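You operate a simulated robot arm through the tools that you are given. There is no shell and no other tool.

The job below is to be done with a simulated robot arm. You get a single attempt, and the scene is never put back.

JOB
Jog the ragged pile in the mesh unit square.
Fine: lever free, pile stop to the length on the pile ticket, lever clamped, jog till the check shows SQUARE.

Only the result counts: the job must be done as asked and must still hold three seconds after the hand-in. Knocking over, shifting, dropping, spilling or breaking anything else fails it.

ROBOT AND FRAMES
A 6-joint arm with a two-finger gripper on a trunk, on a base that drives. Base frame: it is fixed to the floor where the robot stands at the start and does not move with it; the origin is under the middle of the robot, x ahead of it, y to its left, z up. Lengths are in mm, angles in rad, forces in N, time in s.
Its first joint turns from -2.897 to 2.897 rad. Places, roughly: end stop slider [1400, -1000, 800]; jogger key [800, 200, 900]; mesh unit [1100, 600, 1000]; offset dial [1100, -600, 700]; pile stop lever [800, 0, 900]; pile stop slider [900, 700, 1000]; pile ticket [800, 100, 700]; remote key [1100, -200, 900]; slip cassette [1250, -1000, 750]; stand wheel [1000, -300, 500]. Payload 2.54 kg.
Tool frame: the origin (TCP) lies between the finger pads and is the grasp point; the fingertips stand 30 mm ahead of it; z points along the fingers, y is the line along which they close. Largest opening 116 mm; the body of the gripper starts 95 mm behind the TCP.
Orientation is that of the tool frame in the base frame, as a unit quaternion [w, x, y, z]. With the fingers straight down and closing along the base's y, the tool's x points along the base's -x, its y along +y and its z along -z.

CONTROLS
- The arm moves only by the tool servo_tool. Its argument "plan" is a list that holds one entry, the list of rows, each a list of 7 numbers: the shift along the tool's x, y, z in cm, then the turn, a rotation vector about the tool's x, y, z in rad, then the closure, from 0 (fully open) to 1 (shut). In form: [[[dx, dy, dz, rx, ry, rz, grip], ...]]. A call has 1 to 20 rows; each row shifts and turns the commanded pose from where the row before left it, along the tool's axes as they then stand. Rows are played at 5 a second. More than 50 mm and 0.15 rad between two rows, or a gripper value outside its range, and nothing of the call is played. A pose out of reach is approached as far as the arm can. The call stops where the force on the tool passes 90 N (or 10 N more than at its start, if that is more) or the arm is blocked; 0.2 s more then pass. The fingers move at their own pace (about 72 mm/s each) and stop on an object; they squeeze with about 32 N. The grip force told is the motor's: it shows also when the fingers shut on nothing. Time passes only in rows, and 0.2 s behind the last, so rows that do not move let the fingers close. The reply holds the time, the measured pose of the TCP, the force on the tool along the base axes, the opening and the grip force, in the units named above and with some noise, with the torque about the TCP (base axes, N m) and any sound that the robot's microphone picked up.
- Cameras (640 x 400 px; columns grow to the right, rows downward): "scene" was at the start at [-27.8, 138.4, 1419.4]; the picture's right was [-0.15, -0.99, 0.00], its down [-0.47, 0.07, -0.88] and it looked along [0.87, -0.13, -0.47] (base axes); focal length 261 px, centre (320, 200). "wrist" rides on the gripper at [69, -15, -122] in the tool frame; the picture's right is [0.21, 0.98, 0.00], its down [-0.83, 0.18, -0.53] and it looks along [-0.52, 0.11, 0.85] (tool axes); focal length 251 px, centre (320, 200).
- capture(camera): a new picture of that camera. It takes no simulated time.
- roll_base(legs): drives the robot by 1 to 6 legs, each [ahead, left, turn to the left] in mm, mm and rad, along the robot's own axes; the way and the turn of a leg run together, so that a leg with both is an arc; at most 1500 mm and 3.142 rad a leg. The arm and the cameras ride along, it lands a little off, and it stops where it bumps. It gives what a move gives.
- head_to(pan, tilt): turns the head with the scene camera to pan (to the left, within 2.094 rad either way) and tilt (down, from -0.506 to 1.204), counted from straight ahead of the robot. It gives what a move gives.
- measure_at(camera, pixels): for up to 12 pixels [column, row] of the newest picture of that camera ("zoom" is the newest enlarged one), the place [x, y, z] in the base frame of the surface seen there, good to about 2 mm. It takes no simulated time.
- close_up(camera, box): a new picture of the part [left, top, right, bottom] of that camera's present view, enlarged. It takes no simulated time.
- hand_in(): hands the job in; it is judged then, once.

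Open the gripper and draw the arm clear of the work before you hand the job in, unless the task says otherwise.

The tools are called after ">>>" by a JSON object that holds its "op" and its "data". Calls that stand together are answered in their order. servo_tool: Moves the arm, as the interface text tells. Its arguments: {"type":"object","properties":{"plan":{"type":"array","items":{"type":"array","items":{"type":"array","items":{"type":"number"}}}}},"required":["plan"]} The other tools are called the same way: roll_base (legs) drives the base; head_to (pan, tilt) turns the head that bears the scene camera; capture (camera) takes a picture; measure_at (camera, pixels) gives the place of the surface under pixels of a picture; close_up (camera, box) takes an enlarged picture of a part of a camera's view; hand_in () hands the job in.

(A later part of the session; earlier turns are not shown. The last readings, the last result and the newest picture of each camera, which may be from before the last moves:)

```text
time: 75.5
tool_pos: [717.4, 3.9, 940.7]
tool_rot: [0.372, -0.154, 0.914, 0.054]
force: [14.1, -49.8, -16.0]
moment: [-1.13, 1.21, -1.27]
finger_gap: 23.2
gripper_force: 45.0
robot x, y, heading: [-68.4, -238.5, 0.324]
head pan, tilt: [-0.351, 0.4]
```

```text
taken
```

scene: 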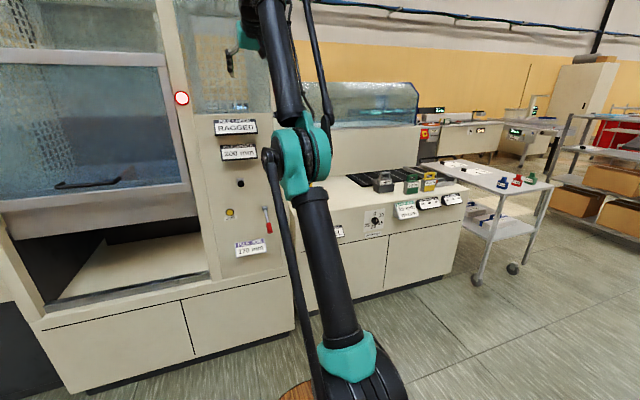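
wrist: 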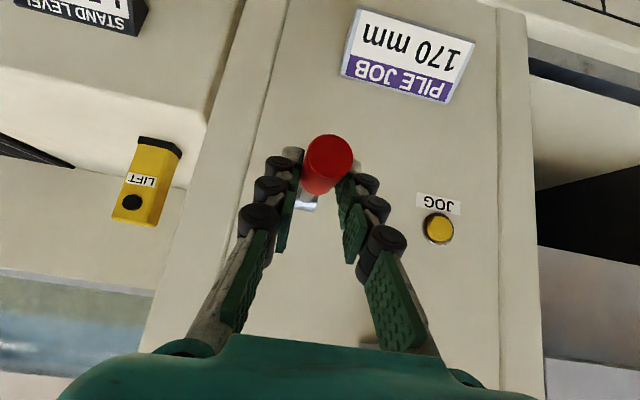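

The lever is rising; a side force of ~50 N to the right builds up, so I shift 4 mm right while continuing upward.

>>> {"op": "servo_tool", "data": {"plan": [[[0, -0.4, 0, 0, 0, 0, 1], [-1.49, -0.1, -0.89, 0, 0, 0, 1], [-1.63, 0, -0.62, 0, 0, 0, 1]]]}}

>>> {"op": "capture", "data": {"camera": "wrist"}}

```text
time: 76.3
tool_pos: [729.9, 8.3, 973.5]
tool_rot: [0.373, -0.155, 0.913, 0.057]
force: [-4.2, -23.7, -13.0]
moment: [-0.97, 1.31, -0.34]
finger_gap: 23.2
gripper_force: 44.9
robot x, y, heading: [-73.1, -237.3, 0.317]
head pan, tilt: [-0.351, 0.4]
```

```text
taken
```

wrist: 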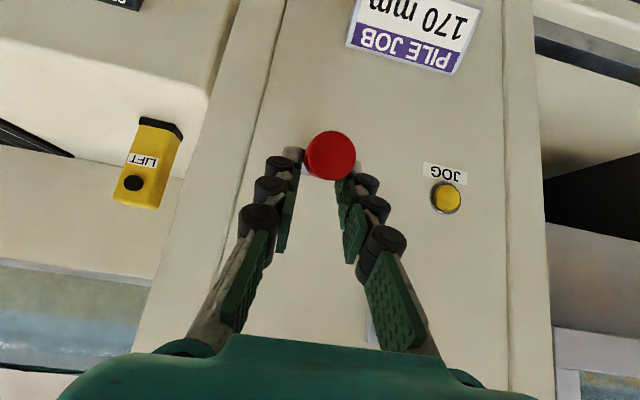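

>>> {"op": "servo_tool", "data": {"plan": [[[-1.73, -0.1, -0.33, 0, 0, 0, 1], [-1.77, 0, -0.03, 0, 0, 0, 1]]]}}

>>> {"op": "capture", "data": {"camera": "wrist"}}

```text
time: 76.9
tool_pos: [750.8, 15.2, 999.7]
tool_rot: [0.374, -0.156, 0.913, 0.058]
force: [-0.3, 0.4, 0.6]
moment: [0.0, 0.02, -0.02]
finger_gap: 0.0
gripper_force: 28.8
robot x, y, heading: [-69.9, -238.7, 0.316]
head pan, tilt: [-0.351, 0.4]
```

```text
taken
```

wrist: 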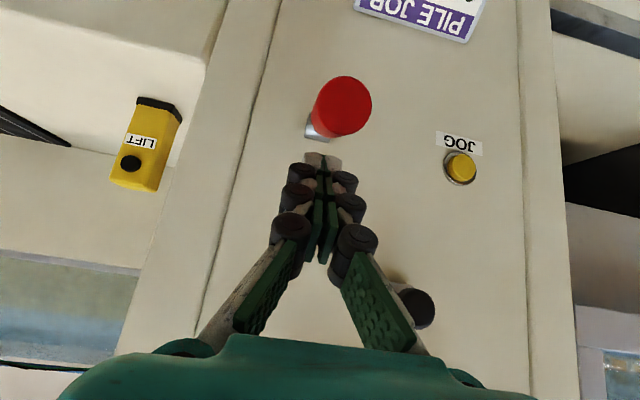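

The grip slipped out: the lever reached its end at roughly 30° above horizontal. I back off and look at it.

>>> {"op": "servo_tool", "data": {"plan": [[[0, 0, -4.5, 0, 0, 0, 1], [0, 0, -4.5, 0, 0, 0, 0.5]]]}}

>>> {"op": "capture", "data": {"camera": "wrist"}}

>>> {"op": "capture", "data": {"camera": "scene"}}

>>> {"op": "measure_at", "data": {"camera": "wrist", "pixels": [[330, 60], [335, 90], [320, 95], [315, 110]]}}

```text
time: 77.5
tool_pos: [691.2, -5.0, 1065.2]
tool_rot: [0.372, -0.155, 0.913, 0.056]
force: [-0.3, -0.2, -0.4]
moment: [-0.03, 0.08, -0.02]
finger_gap: 50.1
gripper_force: 0.0
robot x, y, heading: [-71.1, -236.9, 0.319]
head pan, tilt: [-0.351, 0.4]
```

```text
taken
```

wrist: 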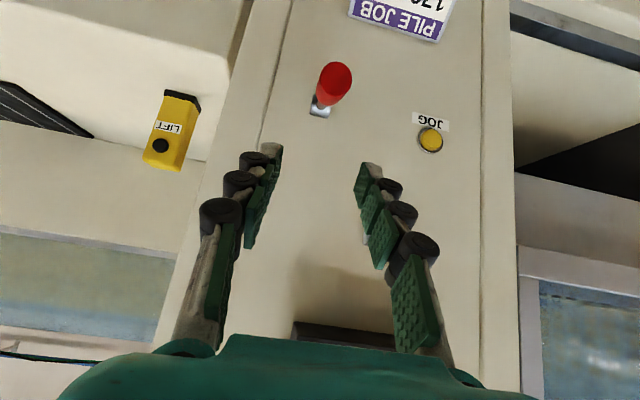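

```text
taken
```

scene: 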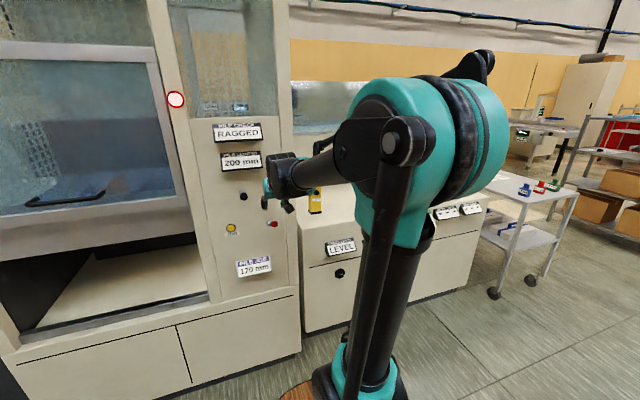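

```text
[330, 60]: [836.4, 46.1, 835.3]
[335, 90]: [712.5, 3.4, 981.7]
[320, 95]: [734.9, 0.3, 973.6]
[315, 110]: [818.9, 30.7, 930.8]
```

The lever now stands at +30° (was −30°), i.e. toggled. Next I shift left to examine and try the black knob under the display.

>>> {"op": "servo_tool", "data": {"plan": [[[-1.4, 3, -1.4, 0, 0, 0, 0.3], [-1.4, 3, -1.4, 0, 0, 0, 0.3], [0, 2.6, 0, 0, 0, 0, 0.3]]]}}

>>> {"op": "capture", "data": {"camera": "wrist"}}

>>> {"op": "close_up", "data": {"camera": "wrist", "box": [220, 80, 420, 260]}}

```text
time: 78.3
tool_pos: [665.3, 75.6, 1100.5]
tool_rot: [0.372, -0.154, 0.914, 0.055]
force: [-0.9, -0.1, 0.5]
moment: [0.03, 0.02, 0.0]
finger_gap: 81.2
gripper_force: 0.2
robot x, y, heading: [-68.7, -238.7, 0.322]
head pan, tilt: [-0.351, 0.4]
```

```text
taken
```

wrist: 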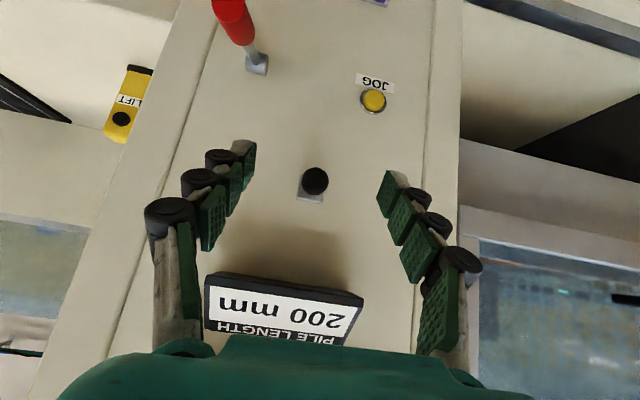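

```text
2.22 times, centred on (320, 170) of wrist
```

zoom: 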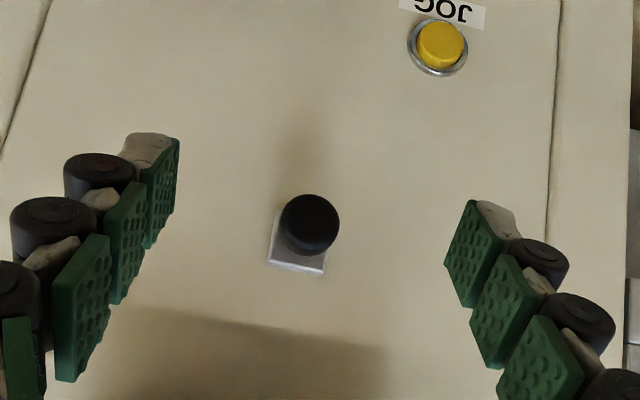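

>>> {"op": "measure_at", "data": {"camera": "zoom", "pixels": [[308, 220], [290, 220], [328, 220], [308, 205], [308, 240], [275, 250], [298, 268], [320, 270], [274, 225], [440, 45], [350, 240], [240, 240]]}}

```text
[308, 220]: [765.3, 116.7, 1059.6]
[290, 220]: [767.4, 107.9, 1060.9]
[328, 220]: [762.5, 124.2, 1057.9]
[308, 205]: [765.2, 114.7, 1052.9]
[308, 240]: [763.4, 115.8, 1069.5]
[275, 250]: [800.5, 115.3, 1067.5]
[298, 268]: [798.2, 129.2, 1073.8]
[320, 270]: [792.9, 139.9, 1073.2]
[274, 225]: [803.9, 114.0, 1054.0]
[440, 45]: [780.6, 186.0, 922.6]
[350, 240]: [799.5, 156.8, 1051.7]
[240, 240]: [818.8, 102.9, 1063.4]
```

The knob head (Ø≈20) is at depth 763, u≈128, z≈1060 on a 26 mm block. I bring the fingers around it, opening ~50 mm.

>>> {"op": "servo_tool", "data": {"plan": [[[-2.4, 0.4, 0, 0, 0, 0, 0.55], [-2.4, 0.4, 0, 0, 0, 0, 0.55], [0, 0, 3.3, 0, 0, 0, 0.55], [0, 0, 3.3, 0, 0, 0, 0.55], [0, 0, 3.3, 0, 0, 0, 0.55]]]}}

>>> {"op": "capture", "data": {"camera": "wrist"}}

```text
time: 79.5
tool_pos: [762.7, 117.6, 1064.4]
tool_rot: [0.372, -0.155, 0.913, 0.056]
force: [-1.2, -0.3, 1.0]
moment: [0.0, -0.01, -0.03]
finger_gap: 52.0
gripper_force: 0.1
robot x, y, heading: [-67.4, -240.1, 0.323]
head pan, tilt: [-0.351, 0.4]
```

```text
taken
```

wrist: 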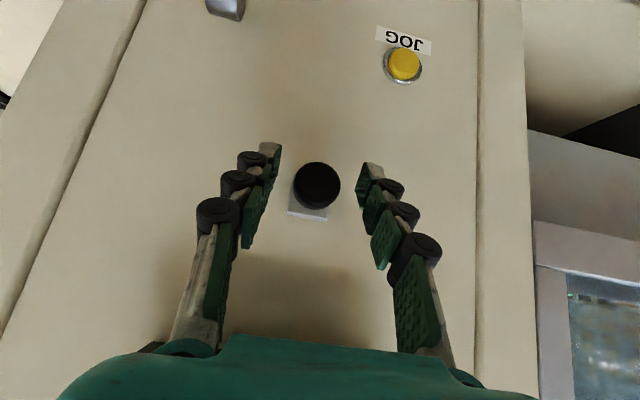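

The knob (317,185) is between the fingertips. I close on it.

>>> {"op": "servo_tool", "data": {"plan": [[[0, 0, 0, 0, 0, 0, 1], [0, 0, 0, 0, 0, 0, 1], [0, 0, 0, 0, 0, 0, 1]]]}}

>>> {"op": "capture", "data": {"camera": "wrist"}}

```text
time: 80.3
tool_pos: [761.0, 117.0, 1064.6]
tool_rot: [0.371, -0.155, 0.914, 0.055]
force: [2.5, -3.2, -4.1]
moment: [0.05, -0.15, -0.34]
finger_gap: 26.4
gripper_force: 44.4
robot x, y, heading: [-72.9, -240.0, 0.315]
head pan, tilt: [-0.351, 0.4]
```

```text
taken
```

wrist: 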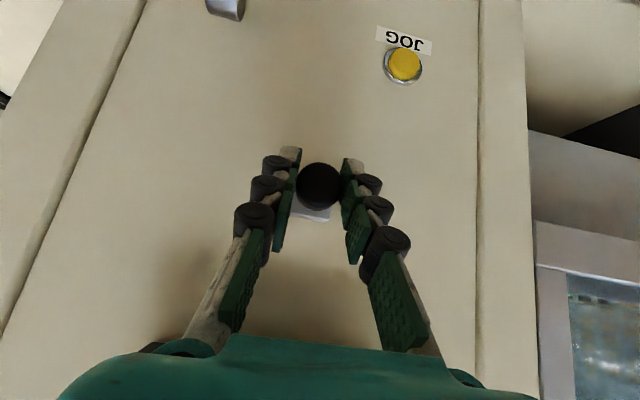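

Gripped (26 mm). I try sliding it 10 mm to the left and watch the force and the display.

>>> {"op": "servo_tool", "data": {"plan": [[[0, 0.5, 0, 0, 0, 0, 1], [0, 0.5, 0, 0, 0, 0, 1]]]}}

>>> {"op": "close_up", "data": {"camera": "scene", "box": [180, 100, 320, 290]}}

```text
time: 80.9
tool_pos: [759.1, 126.8, 1064.7]
tool_rot: [0.372, -0.156, 0.913, 0.056]
force: [0.2, 0.5, -2.3]
moment: [-0.13, 0.61, -0.14]
finger_gap: 26.6
gripper_force: 45.1
robot x, y, heading: [-70.5, -238.9, 0.32]
head pan, tilt: [-0.351, 0.4]
```

```text
2.11 times, centred on (250, 195) of scene
```

zoom: 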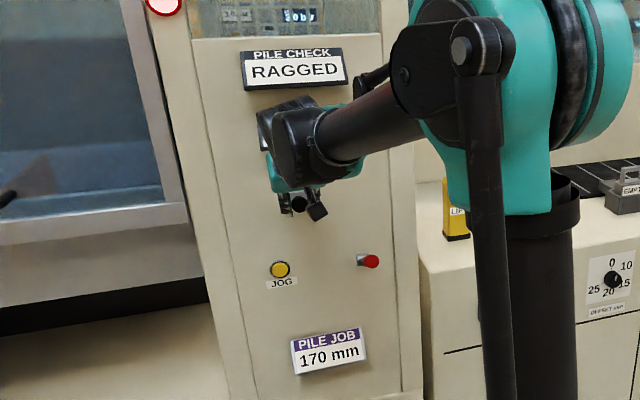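

The knob slides freely, so it is the pile-stop slider. The display is hidden by the gripper, so I release and back off to read it.

>>> {"op": "servo_tool", "data": {"plan": [[[0, 0, 0, 0, 0, 0, 0.55], [0, 0, 0, 0, 0, 0, 0.55], [0, 0, -4.5, 0, 0, 0, 0.55], [0, 0, -4.5, 0, 0, 0, 0.3], [2.5, -3.5, -2.5, 0, 0, 0, 0.3], [2.5, -3.5, -2.5, 0, 0, 0, 0.3]]]}}

>>> {"op": "capture", "data": {"camera": "wrist"}}

>>> {"op": "close_up", "data": {"camera": "scene", "box": [180, 100, 320, 290]}}

```text
time: 82.3
tool_pos: [654.8, 20.8, 1131.4]
tool_rot: [0.372, -0.155, 0.914, 0.056]
force: [1.2, 0.7, -0.1]
moment: [-0.01, 0.02, 0.0]
finger_gap: 81.2
gripper_force: 0.0
robot x, y, heading: [-68.5, -238.0, 0.322]
head pan, tilt: [-0.351, 0.4]
```

```text
taken
```

wrist: 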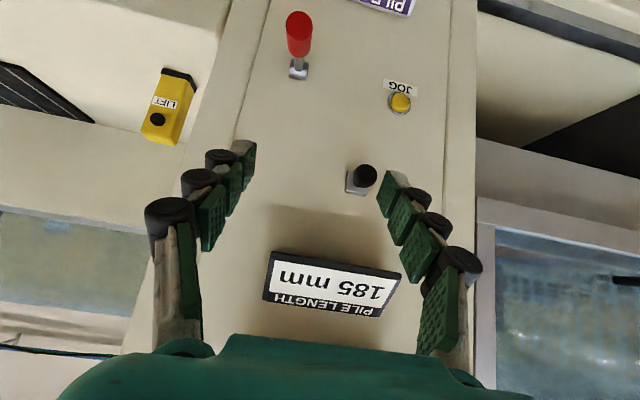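

```text
2.11 times, centred on (250, 195) of scene
```

zoom: 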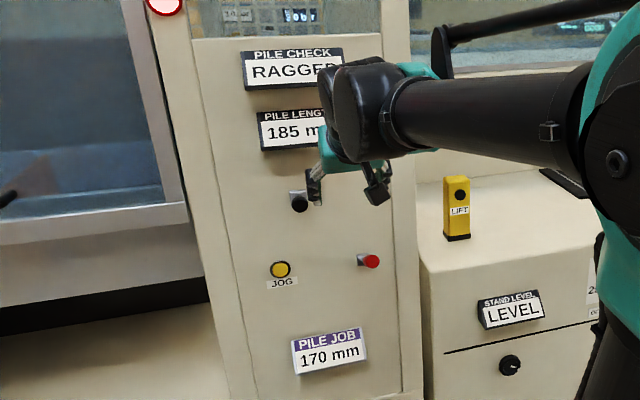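

The display reads 185 mm: sliding left shortens it. I measure the knob's current position to calibrate against the earlier one (200 mm).

>>> {"op": "close_up", "data": {"camera": "wrist", "box": [280, 60, 440, 210]}}

>>> {"op": "measure_at", "data": {"camera": "wrist", "pixels": [[364, 176], [355, 180], [372, 172], [400, 103], [347, 185], [358, 191]]}}

```text
2.67 times, centred on (360, 135) of wrist
```

zoom: 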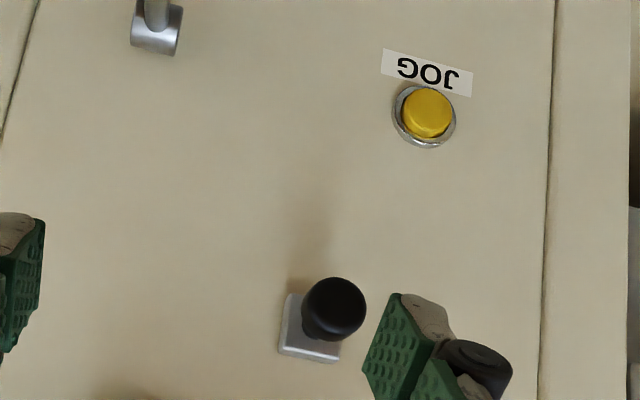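

```text
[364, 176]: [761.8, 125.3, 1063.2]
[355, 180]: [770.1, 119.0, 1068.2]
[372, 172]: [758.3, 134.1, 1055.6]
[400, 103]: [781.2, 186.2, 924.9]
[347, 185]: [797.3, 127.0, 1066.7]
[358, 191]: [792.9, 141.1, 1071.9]
```

Next I go back to the same spot, re-grip, move 5 mm further left, release and read again.

>>> {"op": "servo_tool", "data": {"plan": [[[-2.5, 3.5, 2.5, 0, 0, 0, 0.55], [-2.5, 3.5, 2.5, 0, 0, 0, 0.55], [0, 0, 4.5, 0, 0, 0, 0.55], [0, 0, 4.5, 0, 0, 0, 0.55], [0, 0, 0, 0, 0, 0, 1], [0, 0, 0, 0, 0, 0, 1], [0, 0.25, 0, 0, 0, 0, 1], [0, 0.25, 0, 0, 0, 0, 1], [0, 0, 0, 0, 0, 0, 1]]]}}

>>> {"op": "servo_tool", "data": {"plan": [[[0, 0, 0, 0, 0, 0, 0.55], [0, 0, 0, 0, 0, 0, 0.55], [0, 0, -4.5, 0, 0, 0, 0.55], [0, 0, -4.5, 0, 0, 0, 0.55], [2.5, -3.5, -2.5, 0, 0, 0, 0.55], [2.5, -3.5, -2.5, 0, 0, 0, 0.55]]]}}

>>> {"op": "capture", "data": {"camera": "wrist"}}

>>> {"op": "close_up", "data": {"camera": "scene", "box": [180, 100, 320, 290]}}

```text
time: 84.3
tool_pos: [752.4, 129.4, 1063.3]
tool_rot: [0.37, -0.155, 0.914, 0.055]
force: [-14.1, -8.2, -26.4]
moment: [-0.14, 0.34, -0.06]
finger_gap: 26.5
gripper_force: 45.2
robot x, y, heading: [-67.5, -238.2, 0.322]
head pan, tilt: [-0.351, 0.4]
```

```text
time: 85.7
tool_pos: [653.1, 20.9, 1132.4]
tool_rot: [0.373, -0.155, 0.913, 0.056]
force: [1.1, -0.2, 0.0]
moment: [0.0, 0.03, 0.0]
finger_gap: 52.2
gripper_force: 0.1
robot x, y, heading: [-67.3, -236.6, 0.322]
head pan, tilt: [-0.351, 0.4]
```

```text
taken
```

wrist: 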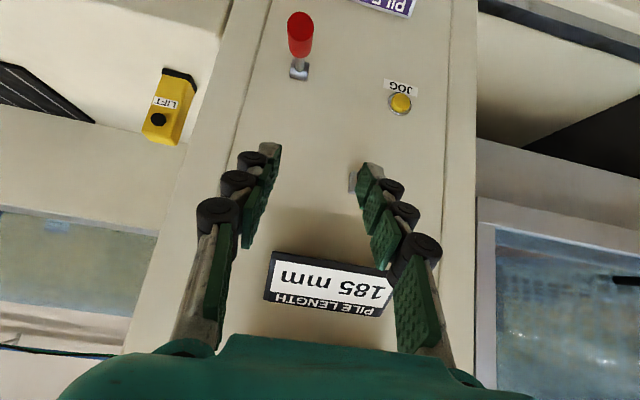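

```text
2.11 times, centred on (250, 195) of scene
```

zoom: 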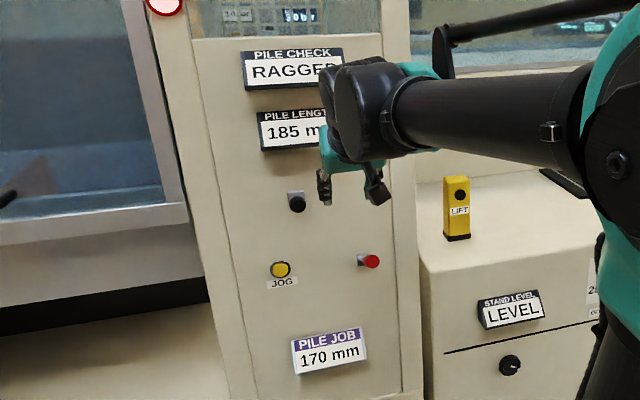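

Display still 185. I measure the knob to see whether it actually moved.

>>> {"op": "close_up", "data": {"camera": "scene", "box": [225, 150, 305, 260]}}

>>> {"op": "measure_at", "data": {"camera": "zoom", "pixels": [[298, 168], [285, 168], [310, 168], [298, 155], [300, 185], [265, 330], [285, 140]]}}

```text
3.64 times, centred on (265, 205) of scene
```

zoom: 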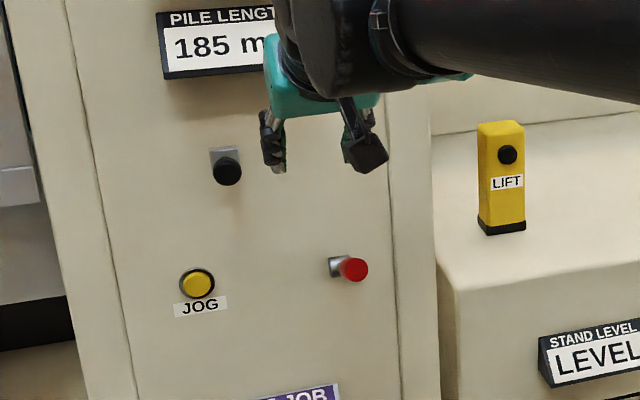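

```text
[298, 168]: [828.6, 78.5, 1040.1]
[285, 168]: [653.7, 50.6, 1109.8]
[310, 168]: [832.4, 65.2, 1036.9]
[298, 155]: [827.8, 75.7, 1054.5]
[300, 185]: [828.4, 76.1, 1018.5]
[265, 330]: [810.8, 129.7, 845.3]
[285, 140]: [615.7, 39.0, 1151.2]
```

>>> {"op": "measure_at", "data": {"camera": "zoom", "pixels": [[228, 172], [218, 172], [238, 172], [212, 152], [225, 151], [238, 152], [198, 283], [228, 160], [228, 184]]}}

```text
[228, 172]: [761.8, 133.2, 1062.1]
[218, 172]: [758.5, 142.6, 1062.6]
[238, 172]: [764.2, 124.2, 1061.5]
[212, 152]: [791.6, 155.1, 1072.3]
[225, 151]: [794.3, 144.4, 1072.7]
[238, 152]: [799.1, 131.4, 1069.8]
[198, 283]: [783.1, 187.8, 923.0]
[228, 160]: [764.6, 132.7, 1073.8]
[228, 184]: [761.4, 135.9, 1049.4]
```

The knob is now at u≈113.5, about 15 mm from its start (1:1 with the display, which seems rounded). I re-grip and move a further 3 mm left to find a display transition.

>>> {"op": "servo_tool", "data": {"plan": [[[-2.5, 3.5, 2.5, 0, 0, 0, 0.55], [-2.5, 3.5, 2.5, 0, 0, 0, 0.55], [0, 0, 4.5, 0, 0, 0, 0.55], [0, 0, 4.5, 0, 0, 0, 0.55], [0, 0, 0, 0, 0, 0, 1], [0, 0, 0, 0, 0, 0, 1], [0, 0.15, 0, 0, 0, 0, 1], [0, 0.15, 0, 0, 0, 0, 1], [0, 0, 0, 0, 0, 0, 1]]]}}

>>> {"op": "servo_tool", "data": {"plan": [[[0, 0, 0, 0, 0, 0, 0.55], [0, 0, 0, 0, 0, 0, 0.55], [0, 0, -4.5, 0, 0, 0, 0.55], [0, 0, -4.5, 0, 0, 0, 0.55], [2.5, -3.5, -2.5, 0, 0, 0, 0.55], [2.5, -3.5, -2.5, 0, 0, 0, 0.55]]]}}

>>> {"op": "close_up", "data": {"camera": "scene", "box": [225, 150, 305, 260]}}

>>> {"op": "measure_at", "data": {"camera": "zoom", "pixels": [[228, 172], [223, 172], [234, 172], [198, 283]]}}

```text
time: 87.7
tool_pos: [756.5, 136.0, 1062.6]
tool_rot: [0.372, -0.155, 0.914, 0.056]
force: [23.4, 3.4, -10.1]
moment: [-0.05, -0.27, -0.59]
finger_gap: 26.2
gripper_force: 44.9
robot x, y, heading: [-69.7, -238.2, 0.322]
head pan, tilt: [-0.351, 0.4]
```

```text
time: 89.1
tool_pos: [651.9, 29.2, 1131.9]
tool_rot: [0.372, -0.155, 0.913, 0.056]
force: [-0.4, 0.9, 0.7]
moment: [0.0, 0.03, 0.01]
finger_gap: 52.4
gripper_force: 0.0
robot x, y, heading: [-73.6, -239.9, 0.323]
head pan, tilt: [-0.351, 0.4]
```

```text
3.64 times, centred on (265, 205) of scene
```

zoom: 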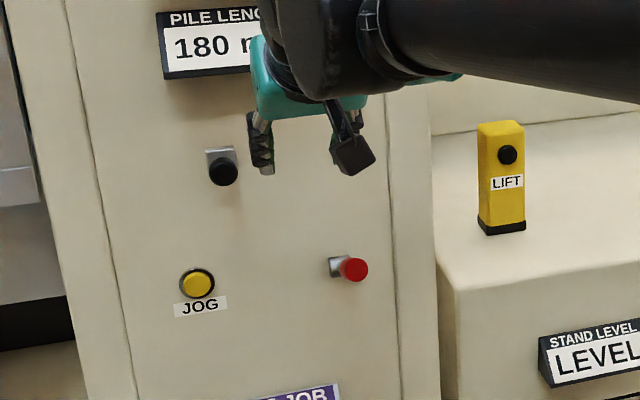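

```text
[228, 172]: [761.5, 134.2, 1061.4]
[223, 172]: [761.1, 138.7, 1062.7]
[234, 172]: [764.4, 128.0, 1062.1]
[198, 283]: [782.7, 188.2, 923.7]
```

Display now reads 180 (5 mm steps). For fine tracking I take a tight zoom of the knob as a position reference.

>>> {"op": "close_up", "data": {"camera": "scene", "box": [228, 178, 278, 212]}}

```text
11.76 times, centred on (253, 195) of scene
```

zoom: 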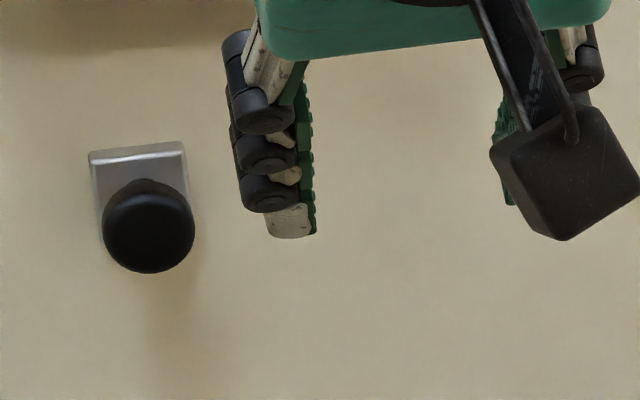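

Head centre is at x≈149 (3.5 px/mm) for reading 180. I move 5 mm further left.

>>> {"op": "servo_tool", "data": {"plan": [[[-2.5, 3.5, 2.5, 0, 0, 0, 0.55], [-2.5, 3.5, 2.5, 0, 0, 0, 0.55], [0, 0, 4.5, 0, 0, 0, 0.55], [0, 0, 4.5, 0, 0, 0, 0.55], [0, 0, 0, 0, 0, 0, 1], [0, 0, 0, 0, 0, 0, 1], [0, 0.25, 0, 0, 0, 0, 1], [0, 0.25, 0, 0, 0, 0, 1], [0, 0, 0, 0, 0, 0, 1], [0, 0, 0, 0, 0, 0, 0.55], [0, 0, 0, 0, 0, 0, 0.55], [0, 0, -4.5, 0, 0, 0, 0.55], [0, 0, -4.5, 0, 0, 0, 0.55], [2.5, -3.5, -2.5, 0, 0, 0, 0.55], [2.5, -3.5, -2.5, 0, 0, 0, 0.55]]]}}

>>> {"op": "close_up", "data": {"camera": "scene", "box": [228, 178, 278, 212]}}

>>> {"op": "close_up", "data": {"camera": "scene", "box": [225, 150, 305, 260]}}

```text
time: 92.3
tool_pos: [647.7, 29.1, 1131.6]
tool_rot: [0.372, -0.155, 0.913, 0.056]
force: [1.2, 0.3, -0.2]
moment: [0.01, 0.05, -0.03]
finger_gap: 52.3
gripper_force: 0.1
robot x, y, heading: [-68.1, -240.5, 0.322]
head pan, tilt: [-0.351, 0.4]
```

```text
11.76 times, centred on (253, 195) of scene
```

zoom: 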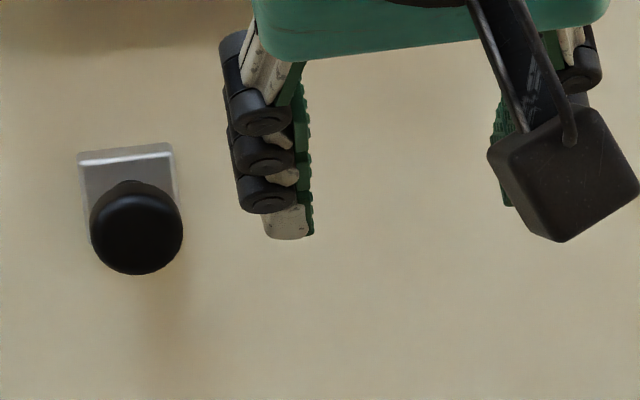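

```text
3.64 times, centred on (265, 205) of scene
```

zoom: 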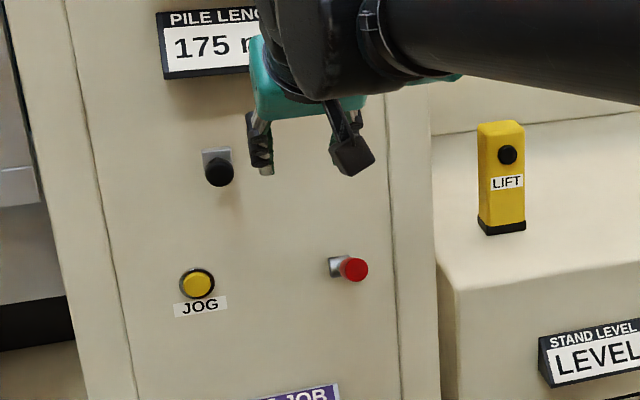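

Display 175 with head centre at x≈136.5 (moved 3.6 mm). I nudge again with 4 mm commanded.

>>> {"op": "servo_tool", "data": {"plan": [[[-2.5, 3.5, 2.5, 0, 0, 0, 0.55], [-2.5, 3.5, 2.5, 0, 0, 0, 0.55], [0, 0, 4.5, 0, 0, 0, 0.55], [0, 0, 4.5, 0, 0, 0, 0.55], [0, 0, 0, 0, 0, 0, 1], [0, 0, 0, 0, 0, 0, 1], [0, 0.2, 0, 0, 0, 0, 1], [0, 0.2, 0, 0, 0, 0, 1], [0, 0, 0, 0, 0, 0, 1], [0, 0, 0, 0, 0, 0, 0.55], [0, 0, 0, 0, 0, 0, 0.55], [0, 0, -4.5, 0, 0, 0, 0.55], [0, 0, -4.5, 0, 0, 0, 0.55], [2.5, -3.5, -2.5, 0, 0, 0, 0.55], [2.5, -3.5, -2.5, 0, 0, 0, 0.55]]]}}

>>> {"op": "close_up", "data": {"camera": "scene", "box": [228, 178, 278, 212]}}

>>> {"op": "close_up", "data": {"camera": "scene", "box": [225, 150, 305, 260]}}

```text
time: 95.5
tool_pos: [647.3, 32.5, 1131.5]
tool_rot: [0.372, -0.156, 0.913, 0.056]
force: [-0.5, 0.6, 0.0]
moment: [-0.05, 0.02, 0.0]
finger_gap: 52.4
gripper_force: 0.0
robot x, y, heading: [-70.8, -239.1, 0.326]
head pan, tilt: [-0.351, 0.4]
```

```text
11.76 times, centred on (253, 195) of scene
```

zoom: 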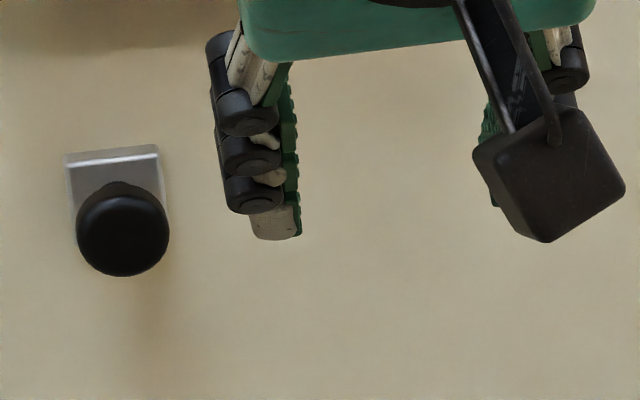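

```text
3.64 times, centred on (265, 205) of scene
```

zoom: 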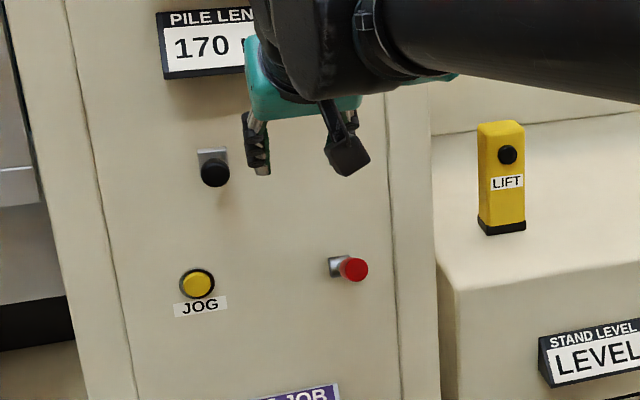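

Display reads 170 with head centre x≈122.5. My bookkeeping puts the true value near 171, so I nudge 1.2 mm more left to centre it.

>>> {"op": "servo_tool", "data": {"plan": [[[-2.5, 3.5, 2.5, 0, 0, 0, 0.55], [-2.5, 3.5, 2.5, 0, 0, 0, 0.55], [0, 0, 4.5, 0, 0, 0, 0.55], [0, 0, 4.5, 0, 0, 0, 0.55], [0, 0, 0, 0, 0, 0, 1], [0, 0, 0, 0, 0, 0, 1], [0, 0.12, 0, 0, 0, 0, 1], [0, 0, 0, 0, 0, 0, 1], [0, 0, 0, 0, 0, 0, 0.55], [0, 0, 0, 0, 0, 0, 0.55], [0, 0, -4.5, 0, 0, 0, 0.55], [0, 0, -4.5, 0, 0, 0, 0.55], [2.5, -3.5, -2.5, 0, 0, 0, 0.55], [2.5, -3.5, -2.5, 0, 0, 0, 0.55]]]}}

>>> {"op": "close_up", "data": {"camera": "scene", "box": [228, 178, 278, 212]}}

>>> {"op": "close_up", "data": {"camera": "scene", "box": [225, 150, 305, 260]}}

```text
time: 98.5
tool_pos: [648.3, 36.2, 1132.4]
tool_rot: [0.372, -0.156, 0.913, 0.056]
force: [-0.3, -0.3, 0.0]
moment: [-0.01, -0.02, -0.01]
finger_gap: 52.2
gripper_force: 0.0
robot x, y, heading: [-73.4, -236.7, 0.322]
head pan, tilt: [-0.351, 0.4]
```

```text
11.76 times, centred on (253, 195) of scene
```

zoom: 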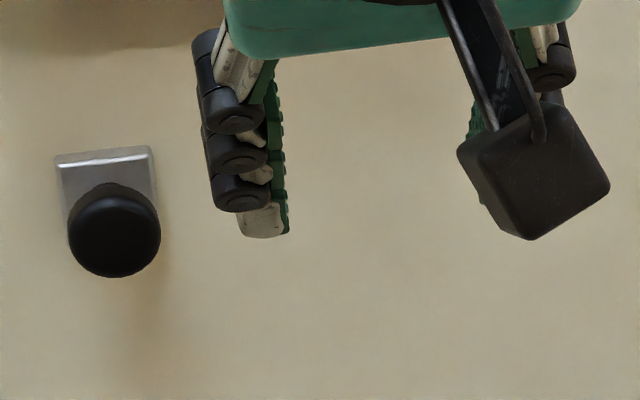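

```text
3.64 times, centred on (265, 205) of scene
```

zoom: 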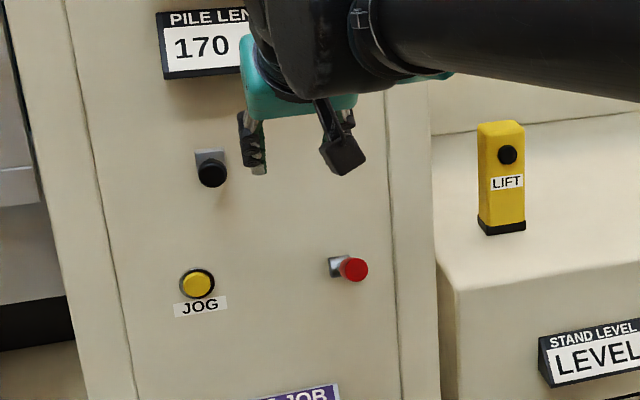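

Head centre x≈114.5 now (moved 2.3 mm, slightly more than wanted; estimated ~169). I re-grip with a −2.5 mm pre-shift to bring it back about 1 mm.

>>> {"op": "servo_tool", "data": {"plan": [[[-2.5, 3.25, 2.5, 0, 0, 0, 0.55], [-2.5, 3.5, 2.5, 0, 0, 0, 0.55], [0, 0, 4.5, 0, 0, 0, 0.55], [0, 0, 4.5, 0, 0, 0, 0.55], [0, 0, 0, 0, 0, 0, 1], [0, 0, 0, 0, 0, 0, 1], [0, 0, 0, 0, 0, 0, 1], [0, 0, 0, 0, 0, 0, 0.55], [0, 0, 0, 0, 0, 0, 0.55], [0, 0, -4.5, 0, 0, 0, 0.55], [0, 0, -4.5, 0, 0, 0, 0.55], [2.5, -3.5, -2.5, 0, 0, 0, 0.55], [2.5, -3.5, -2.5, 0, 0, 0, 0.55]]]}}

>>> {"op": "close_up", "data": {"camera": "scene", "box": [228, 178, 278, 212]}}

>>> {"op": "close_up", "data": {"camera": "scene", "box": [225, 150, 305, 260]}}

```text
time: 101.3
tool_pos: [649.8, 33.7, 1129.1]
tool_rot: [0.372, -0.156, 0.913, 0.056]
force: [0.3, 0.9, 0.1]
moment: [-0.05, 0.01, 0.02]
finger_gap: 52.5
gripper_force: 0.1
robot x, y, heading: [-72.8, -240.6, 0.324]
head pan, tilt: [-0.351, 0.4]
```

```text
11.76 times, centred on (253, 195) of scene
```

zoom: 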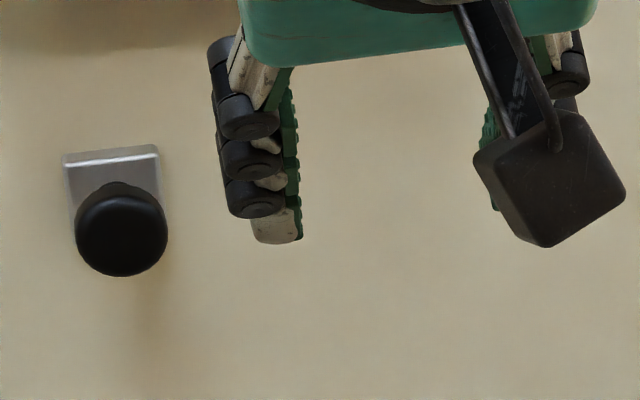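

```text
3.64 times, centred on (265, 205) of scene
```

zoom: 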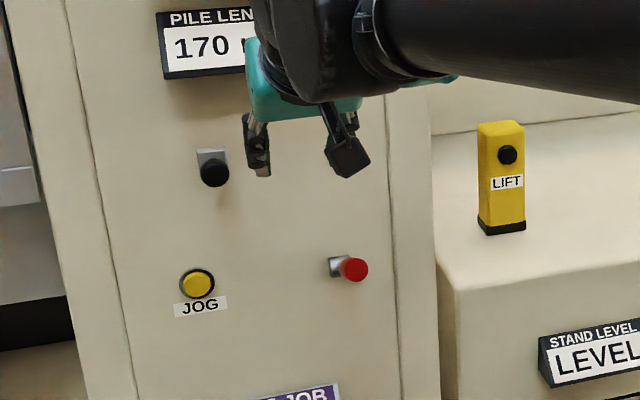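

Head centre is back at x≈121.5, display 170. To centre properly I locate the display's edges: nudge ~1.7 mm right to see if it flips to 175.

>>> {"op": "servo_tool", "data": {"plan": [[[-2.5, 3.33, 2.5, 0, 0, 0, 0.55], [-2.5, 3.5, 2.5, 0, 0, 0, 0.55], [0, 0, 4.5, 0, 0, 0, 0.55], [0, 0, 4.5, 0, 0, 0, 0.55], [0, 0, 0, 0, 0, 0, 1], [0, 0, 0, 0, 0, 0, 1], [0, 0, 0, 0, 0, 0, 1], [0, 0, 0, 0, 0, 0, 0.55], [0, 0, 0, 0, 0, 0, 0.55], [0, 0, -4.5, 0, 0, 0, 0.55], [0, 0, -4.5, 0, 0, 0, 0.55], [2.5, -3.5, -2.5, 0, 0, 0, 0.55], [2.5, -3.5, -2.5, 0, 0, 0, 0.55]]]}}

>>> {"op": "close_up", "data": {"camera": "scene", "box": [228, 178, 278, 212]}}

>>> {"op": "close_up", "data": {"camera": "scene", "box": [225, 150, 305, 260]}}

```text
time: 104.1
tool_pos: [648.5, 31.5, 1133.6]
tool_rot: [0.372, -0.155, 0.913, 0.057]
force: [1.0, 0.3, 0.0]
moment: [-0.03, 0.02, 0.01]
finger_gap: 52.2
gripper_force: 0.1
robot x, y, heading: [-71.8, -239.0, 0.318]
head pan, tilt: [-0.351, 0.4]
```

```text
11.76 times, centred on (253, 195) of scene
```

zoom: 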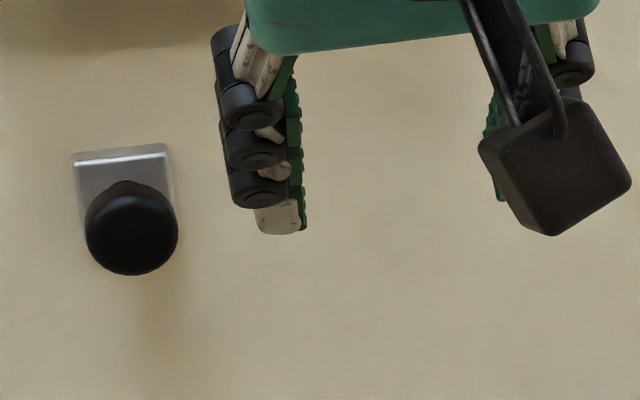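

```text
3.64 times, centred on (265, 205) of scene
```

zoom: 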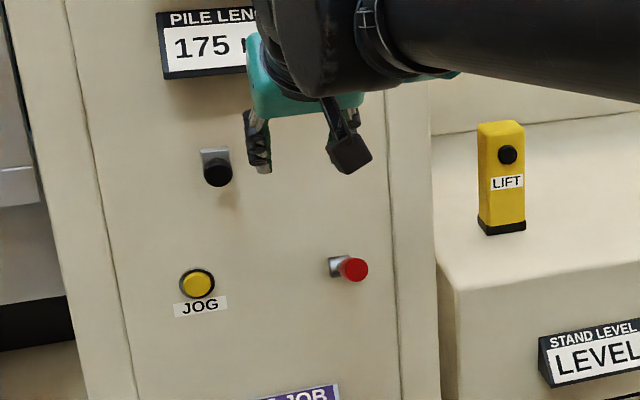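

At x≈132 it shows 175, so the 172.5 edge lies between x 122.5 and ~129; the centre of 170 should be at x≈118. I move 4.2 mm left.

>>> {"op": "servo_tool", "data": {"plan": [[[-2.5, 3.5, 2.5, 0, 0, 0, 0.55], [-2.5, 3.5, 2.5, 0, 0, 0, 0.55], [0, 0, 4.5, 0, 0, 0, 0.55], [0, 0, 4.5, 0, 0, 0, 0.55], [0, 0, 0, 0, 0, 0, 1], [0, 0, 0, 0, 0, 0, 1], [0, 0.2, 0, 0, 0, 0, 1], [0, 0.22, 0, 0, 0, 0, 1], [0, 0, 0, 0, 0, 0, 1], [0, 0, 0, 0, 0, 0, 0.55], [0, 0, 0, 0, 0, 0, 0.55], [0, 0, -4.5, 0, 0, 0, 0.55], [0, 0, -4.5, 0, 0, 0, 0.55], [2.5, -3.5, -2.5, 0, 0, 0, 0.55], [2.5, -3.5, -2.5, 0, 0, 0, 0.55]]]}}

>>> {"op": "close_up", "data": {"camera": "scene", "box": [228, 178, 278, 212]}}

>>> {"op": "close_up", "data": {"camera": "scene", "box": [225, 150, 305, 260]}}

```text
time: 107.3
tool_pos: [649.5, 36.4, 1132.9]
tool_rot: [0.372, -0.156, 0.913, 0.056]
force: [0.5, 0.1, 0.5]
moment: [-0.05, 0.02, 0.02]
finger_gap: 52.2
gripper_force: 0.0
robot x, y, heading: [-67.8, -239.0, 0.323]
head pan, tilt: [-0.351, 0.4]
```

```text
11.76 times, centred on (253, 195) of scene
```

zoom: 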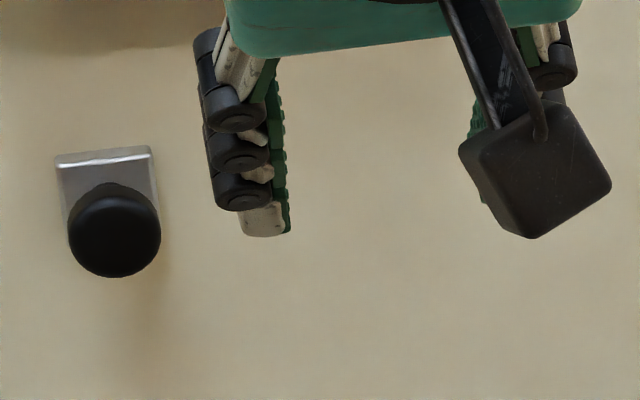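

```text
3.64 times, centred on (265, 205) of scene
```

zoom: 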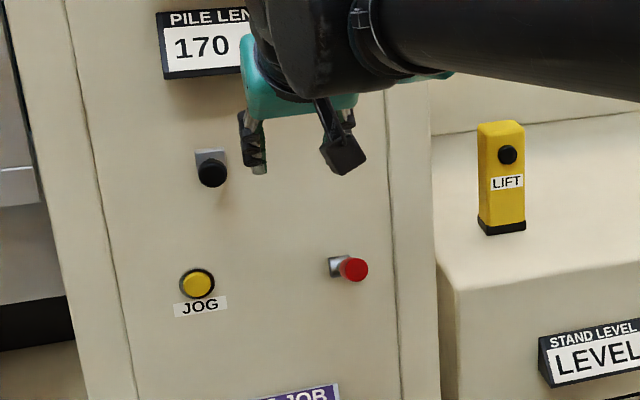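

x≈114.5 again, display 170. I apply a −1.4 mm pre-shift re-grip to reach x≈118.

>>> {"op": "servo_tool", "data": {"plan": [[[-2.5, 3.36, 2.5, 0, 0, 0, 0.55], [-2.5, 3.5, 2.5, 0, 0, 0, 0.55], [0, 0, 4.5, 0, 0, 0, 0.55], [0, 0, 4.5, 0, 0, 0, 0.55], [0, 0, 0, 0, 0, 0, 1], [0, 0, 0, 0, 0, 0, 1], [0, 0, 0, 0, 0, 0, 1], [0, 0, 0, 0, 0, 0, 0.55], [0, 0, 0, 0, 0, 0, 0.55], [0, 0, -4.5, 0, 0, 0, 0.55], [0, 0, -4.5, 0, 0, 0, 0.55], [2.5, -3.5, -2.5, 0, 0, 0, 0.55], [2.5, -3.5, -2.5, 0, 0, 0, 0.55]]]}}

>>> {"op": "close_up", "data": {"camera": "scene", "box": [228, 178, 278, 212]}}

>>> {"op": "close_up", "data": {"camera": "scene", "box": [225, 150, 305, 260]}}

```text
time: 110.1
tool_pos: [652.0, 33.6, 1131.6]
tool_rot: [0.372, -0.155, 0.914, 0.055]
force: [1.4, -0.1, -0.5]
moment: [0.0, 0.03, -0.01]
finger_gap: 52.4
gripper_force: 0.1
robot x, y, heading: [-71.2, -238.2, 0.32]
head pan, tilt: [-0.351, 0.4]
```

```text
11.76 times, centred on (253, 195) of scene
```

zoom: 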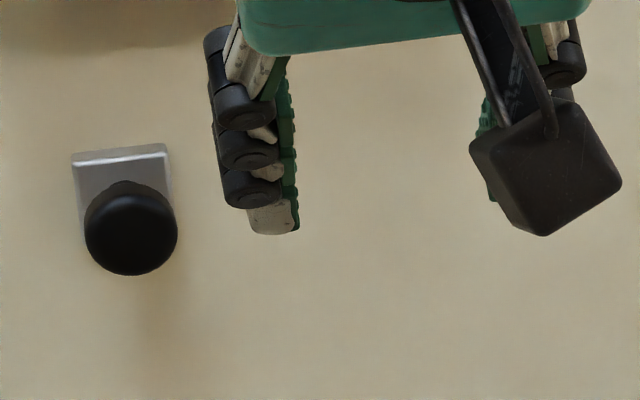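

```text
3.64 times, centred on (265, 205) of scene
```

zoom: 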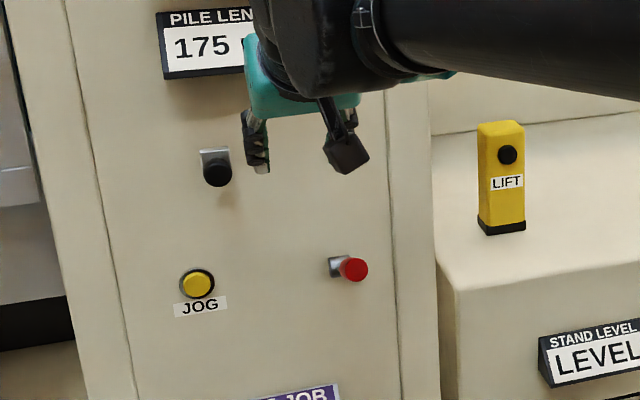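

x≈130.5 (175). The regrip scatter is ±1–2 mm; I drag left 2.9 mm to land near x≈118.

>>> {"op": "servo_tool", "data": {"plan": [[[-2.5, 3.5, 2.5, 0, 0, 0, 0.55], [-2.5, 3.5, 2.5, 0, 0, 0, 0.55], [0, 0, 4.5, 0, 0, 0, 0.55], [0, 0, 4.5, 0, 0, 0, 0.55], [0, 0, 0, 0, 0, 0, 1], [0, 0, 0, 0, 0, 0, 1], [0, 0.14, 0, 0, 0, 0, 1], [0, 0.15, 0, 0, 0, 0, 1], [0, 0, 0, 0, 0, 0, 1], [0, 0, 0, 0, 0, 0, 0.55], [0, 0, 0, 0, 0, 0, 0.55], [0, 0, -4.5, 0, 0, 0, 0.55], [0, 0, -4.5, 0, 0, 0, 0.55], [2.5, -3.5, -2.5, 0, 0, 0, 0.55], [2.5, -3.5, -2.5, 0, 0, 0, 0.55]]]}}

>>> {"op": "close_up", "data": {"camera": "scene", "box": [228, 178, 278, 212]}}

>>> {"op": "close_up", "data": {"camera": "scene", "box": [225, 150, 305, 260]}}

```text
time: 113.3
tool_pos: [648.6, 38.9, 1130.5]
tool_rot: [0.372, -0.156, 0.913, 0.056]
force: [0.3, 0.3, -0.6]
moment: [-0.03, 0.02, -0.03]
finger_gap: 52.0
gripper_force: 0.0
robot x, y, heading: [-71.8, -242.4, 0.32]
head pan, tilt: [-0.351, 0.4]
```

```text
11.76 times, centred on (253, 195) of scene
```

zoom: 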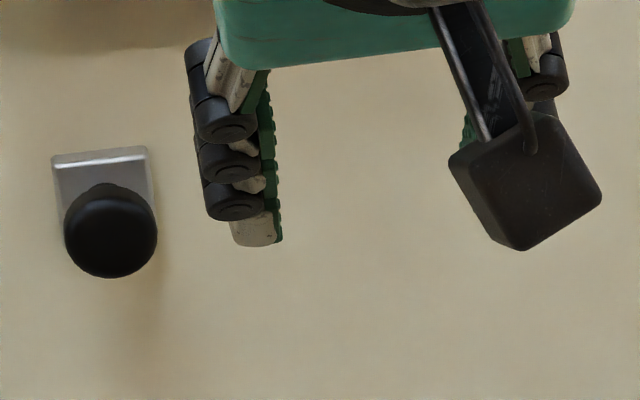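

```text
3.64 times, centred on (265, 205) of scene
```

zoom: 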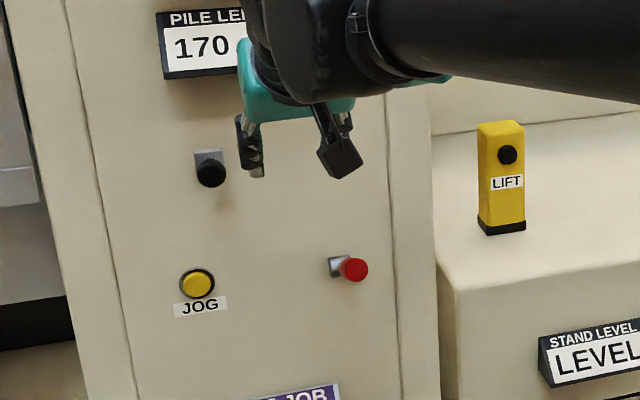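

x≈110.5 still reads 170, so the true centre is x≈116.5±2 (±0.7 mm). I'm 1.8 mm too far left; one more small nudge right.

>>> {"op": "servo_tool", "data": {"plan": [[[-2.5, 3.22, 2.5, 0, 0, 0, 0.55], [-2.5, 3.5, 2.5, 0, 0, 0, 0.55], [0, 0, 4.5, 0, 0, 0, 0.55], [0, 0, 4.5, 0, 0, 0, 0.55], [0, 0, 0, 0, 0, 0, 1], [0, 0, 0, 0, 0, 0, 1], [0, 0, 0, 0, 0, 0, 1], [0, 0, 0, 0, 0, 0, 0.55], [0, 0, 0, 0, 0, 0, 0.55], [0, 0, -4.5, 0, 0, 0, 0.55], [0, 0, -4.5, 0, 0, 0, 0.55], [2.5, -3.5, -2.5, 0, 0, 0, 0.55], [2.5, -3.5, -2.5, 0, 0, 0, 0.55]]]}}

>>> {"op": "close_up", "data": {"camera": "scene", "box": [228, 178, 278, 212]}}

>>> {"op": "close_up", "data": {"camera": "scene", "box": [225, 150, 305, 260]}}

```text
time: 116.1
tool_pos: [648.5, 34.5, 1131.5]
tool_rot: [0.372, -0.155, 0.913, 0.056]
force: [0.6, 0.9, -0.2]
moment: [-0.02, -0.01, -0.01]
finger_gap: 52.2
gripper_force: 0.1
robot x, y, heading: [-70.5, -239.3, 0.322]
head pan, tilt: [-0.351, 0.4]
```

```text
11.76 times, centred on (253, 195) of scene
```

zoom: 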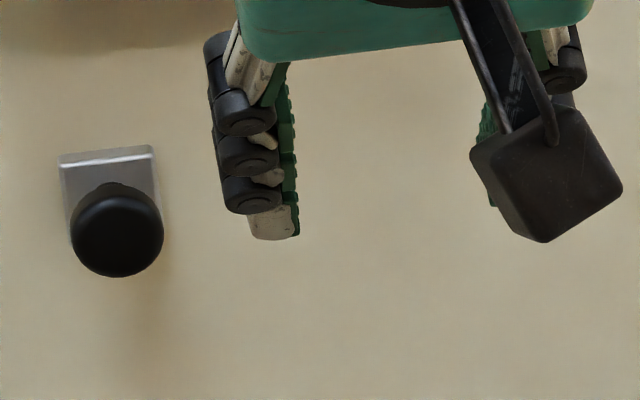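

```text
3.64 times, centred on (265, 205) of scene
```

zoom: 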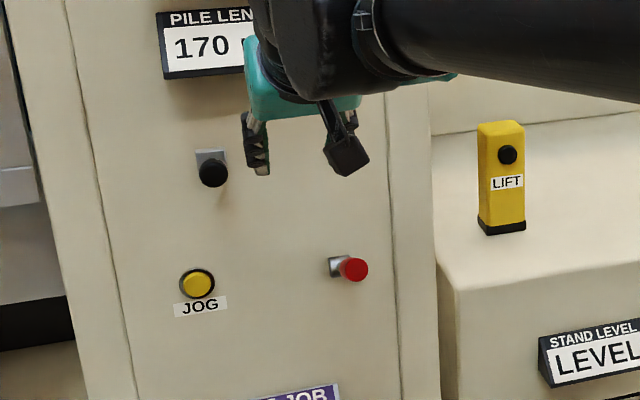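

x≈117, display 170 – well centred. Now the lever: I shift right above it with the gripper open ~58 mm and check alignment.

>>> {"op": "servo_tool", "data": {"plan": [[[2, -2.5, 0, 0, 0, 0, 0.5], [2, -2.6, 0, 0, 0, 0, 0.5], [1.9, 0, 2, 0, 0, 0, 0.5], [0, 0, 3, 0, 0, 0, 0.5]]]}}

>>> {"op": "capture", "data": {"camera": "wrist"}}

```text
time: 117.1
tool_pos: [658.7, -19.9, 1055.7]
tool_rot: [0.372, -0.156, 0.913, 0.056]
force: [0.8, -0.2, 0.6]
moment: [0.0, 0.0, -0.02]
finger_gap: 58.0
gripper_force: 0.1
robot x, y, heading: [-70.1, -238.4, 0.324]
head pan, tilt: [-0.351, 0.4]
```

```text
taken
```

wrist: 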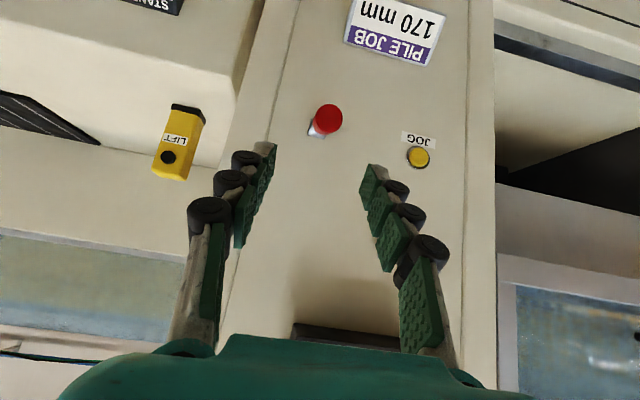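

>>> {"op": "measure_at", "data": {"camera": "wrist", "pixels": [[328, 115], [324, 125], [335, 120], [312, 130], [328, 108]]}}

```text
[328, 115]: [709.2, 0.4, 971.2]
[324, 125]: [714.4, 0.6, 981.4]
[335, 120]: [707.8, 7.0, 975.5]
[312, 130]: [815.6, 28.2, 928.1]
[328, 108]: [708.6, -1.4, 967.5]
```

The grip end is at depth 673, z 973, u≈222.5. I advance so the TCP sits at the grip centre and close.

>>> {"op": "servo_tool", "data": {"plan": [[[0.8, 0.35, 2, 0, 0, 0, 0.5], [0, 0, 3.4, 0, 0, 0, 0.5], [0, 0, 3.4, 0, 0, 0, 0.5], [0, 0, 3.2, 0, 0, 0, 0.5], [0, 0, 0, 0, 0, 0, 1], [0, 0, 0, 0, 0, 0, 1], [0, 0, 0, 0, 0, 0, 1]]]}}

>>> {"op": "capture", "data": {"camera": "wrist"}}

```text
time: 118.7
tool_pos: [733.3, 8.1, 962.5]
tool_rot: [0.372, -0.155, 0.913, 0.055]
force: [5.4, -5.6, -5.6]
moment: [-0.29, 0.24, -0.29]
finger_gap: 22.6
gripper_force: 44.6
robot x, y, heading: [-67.3, -235.6, 0.315]
head pan, tilt: [-0.351, 0.4]
```

```text
taken
```

wrist: 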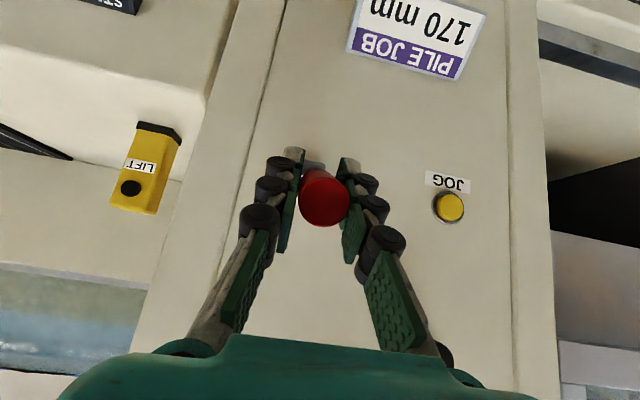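

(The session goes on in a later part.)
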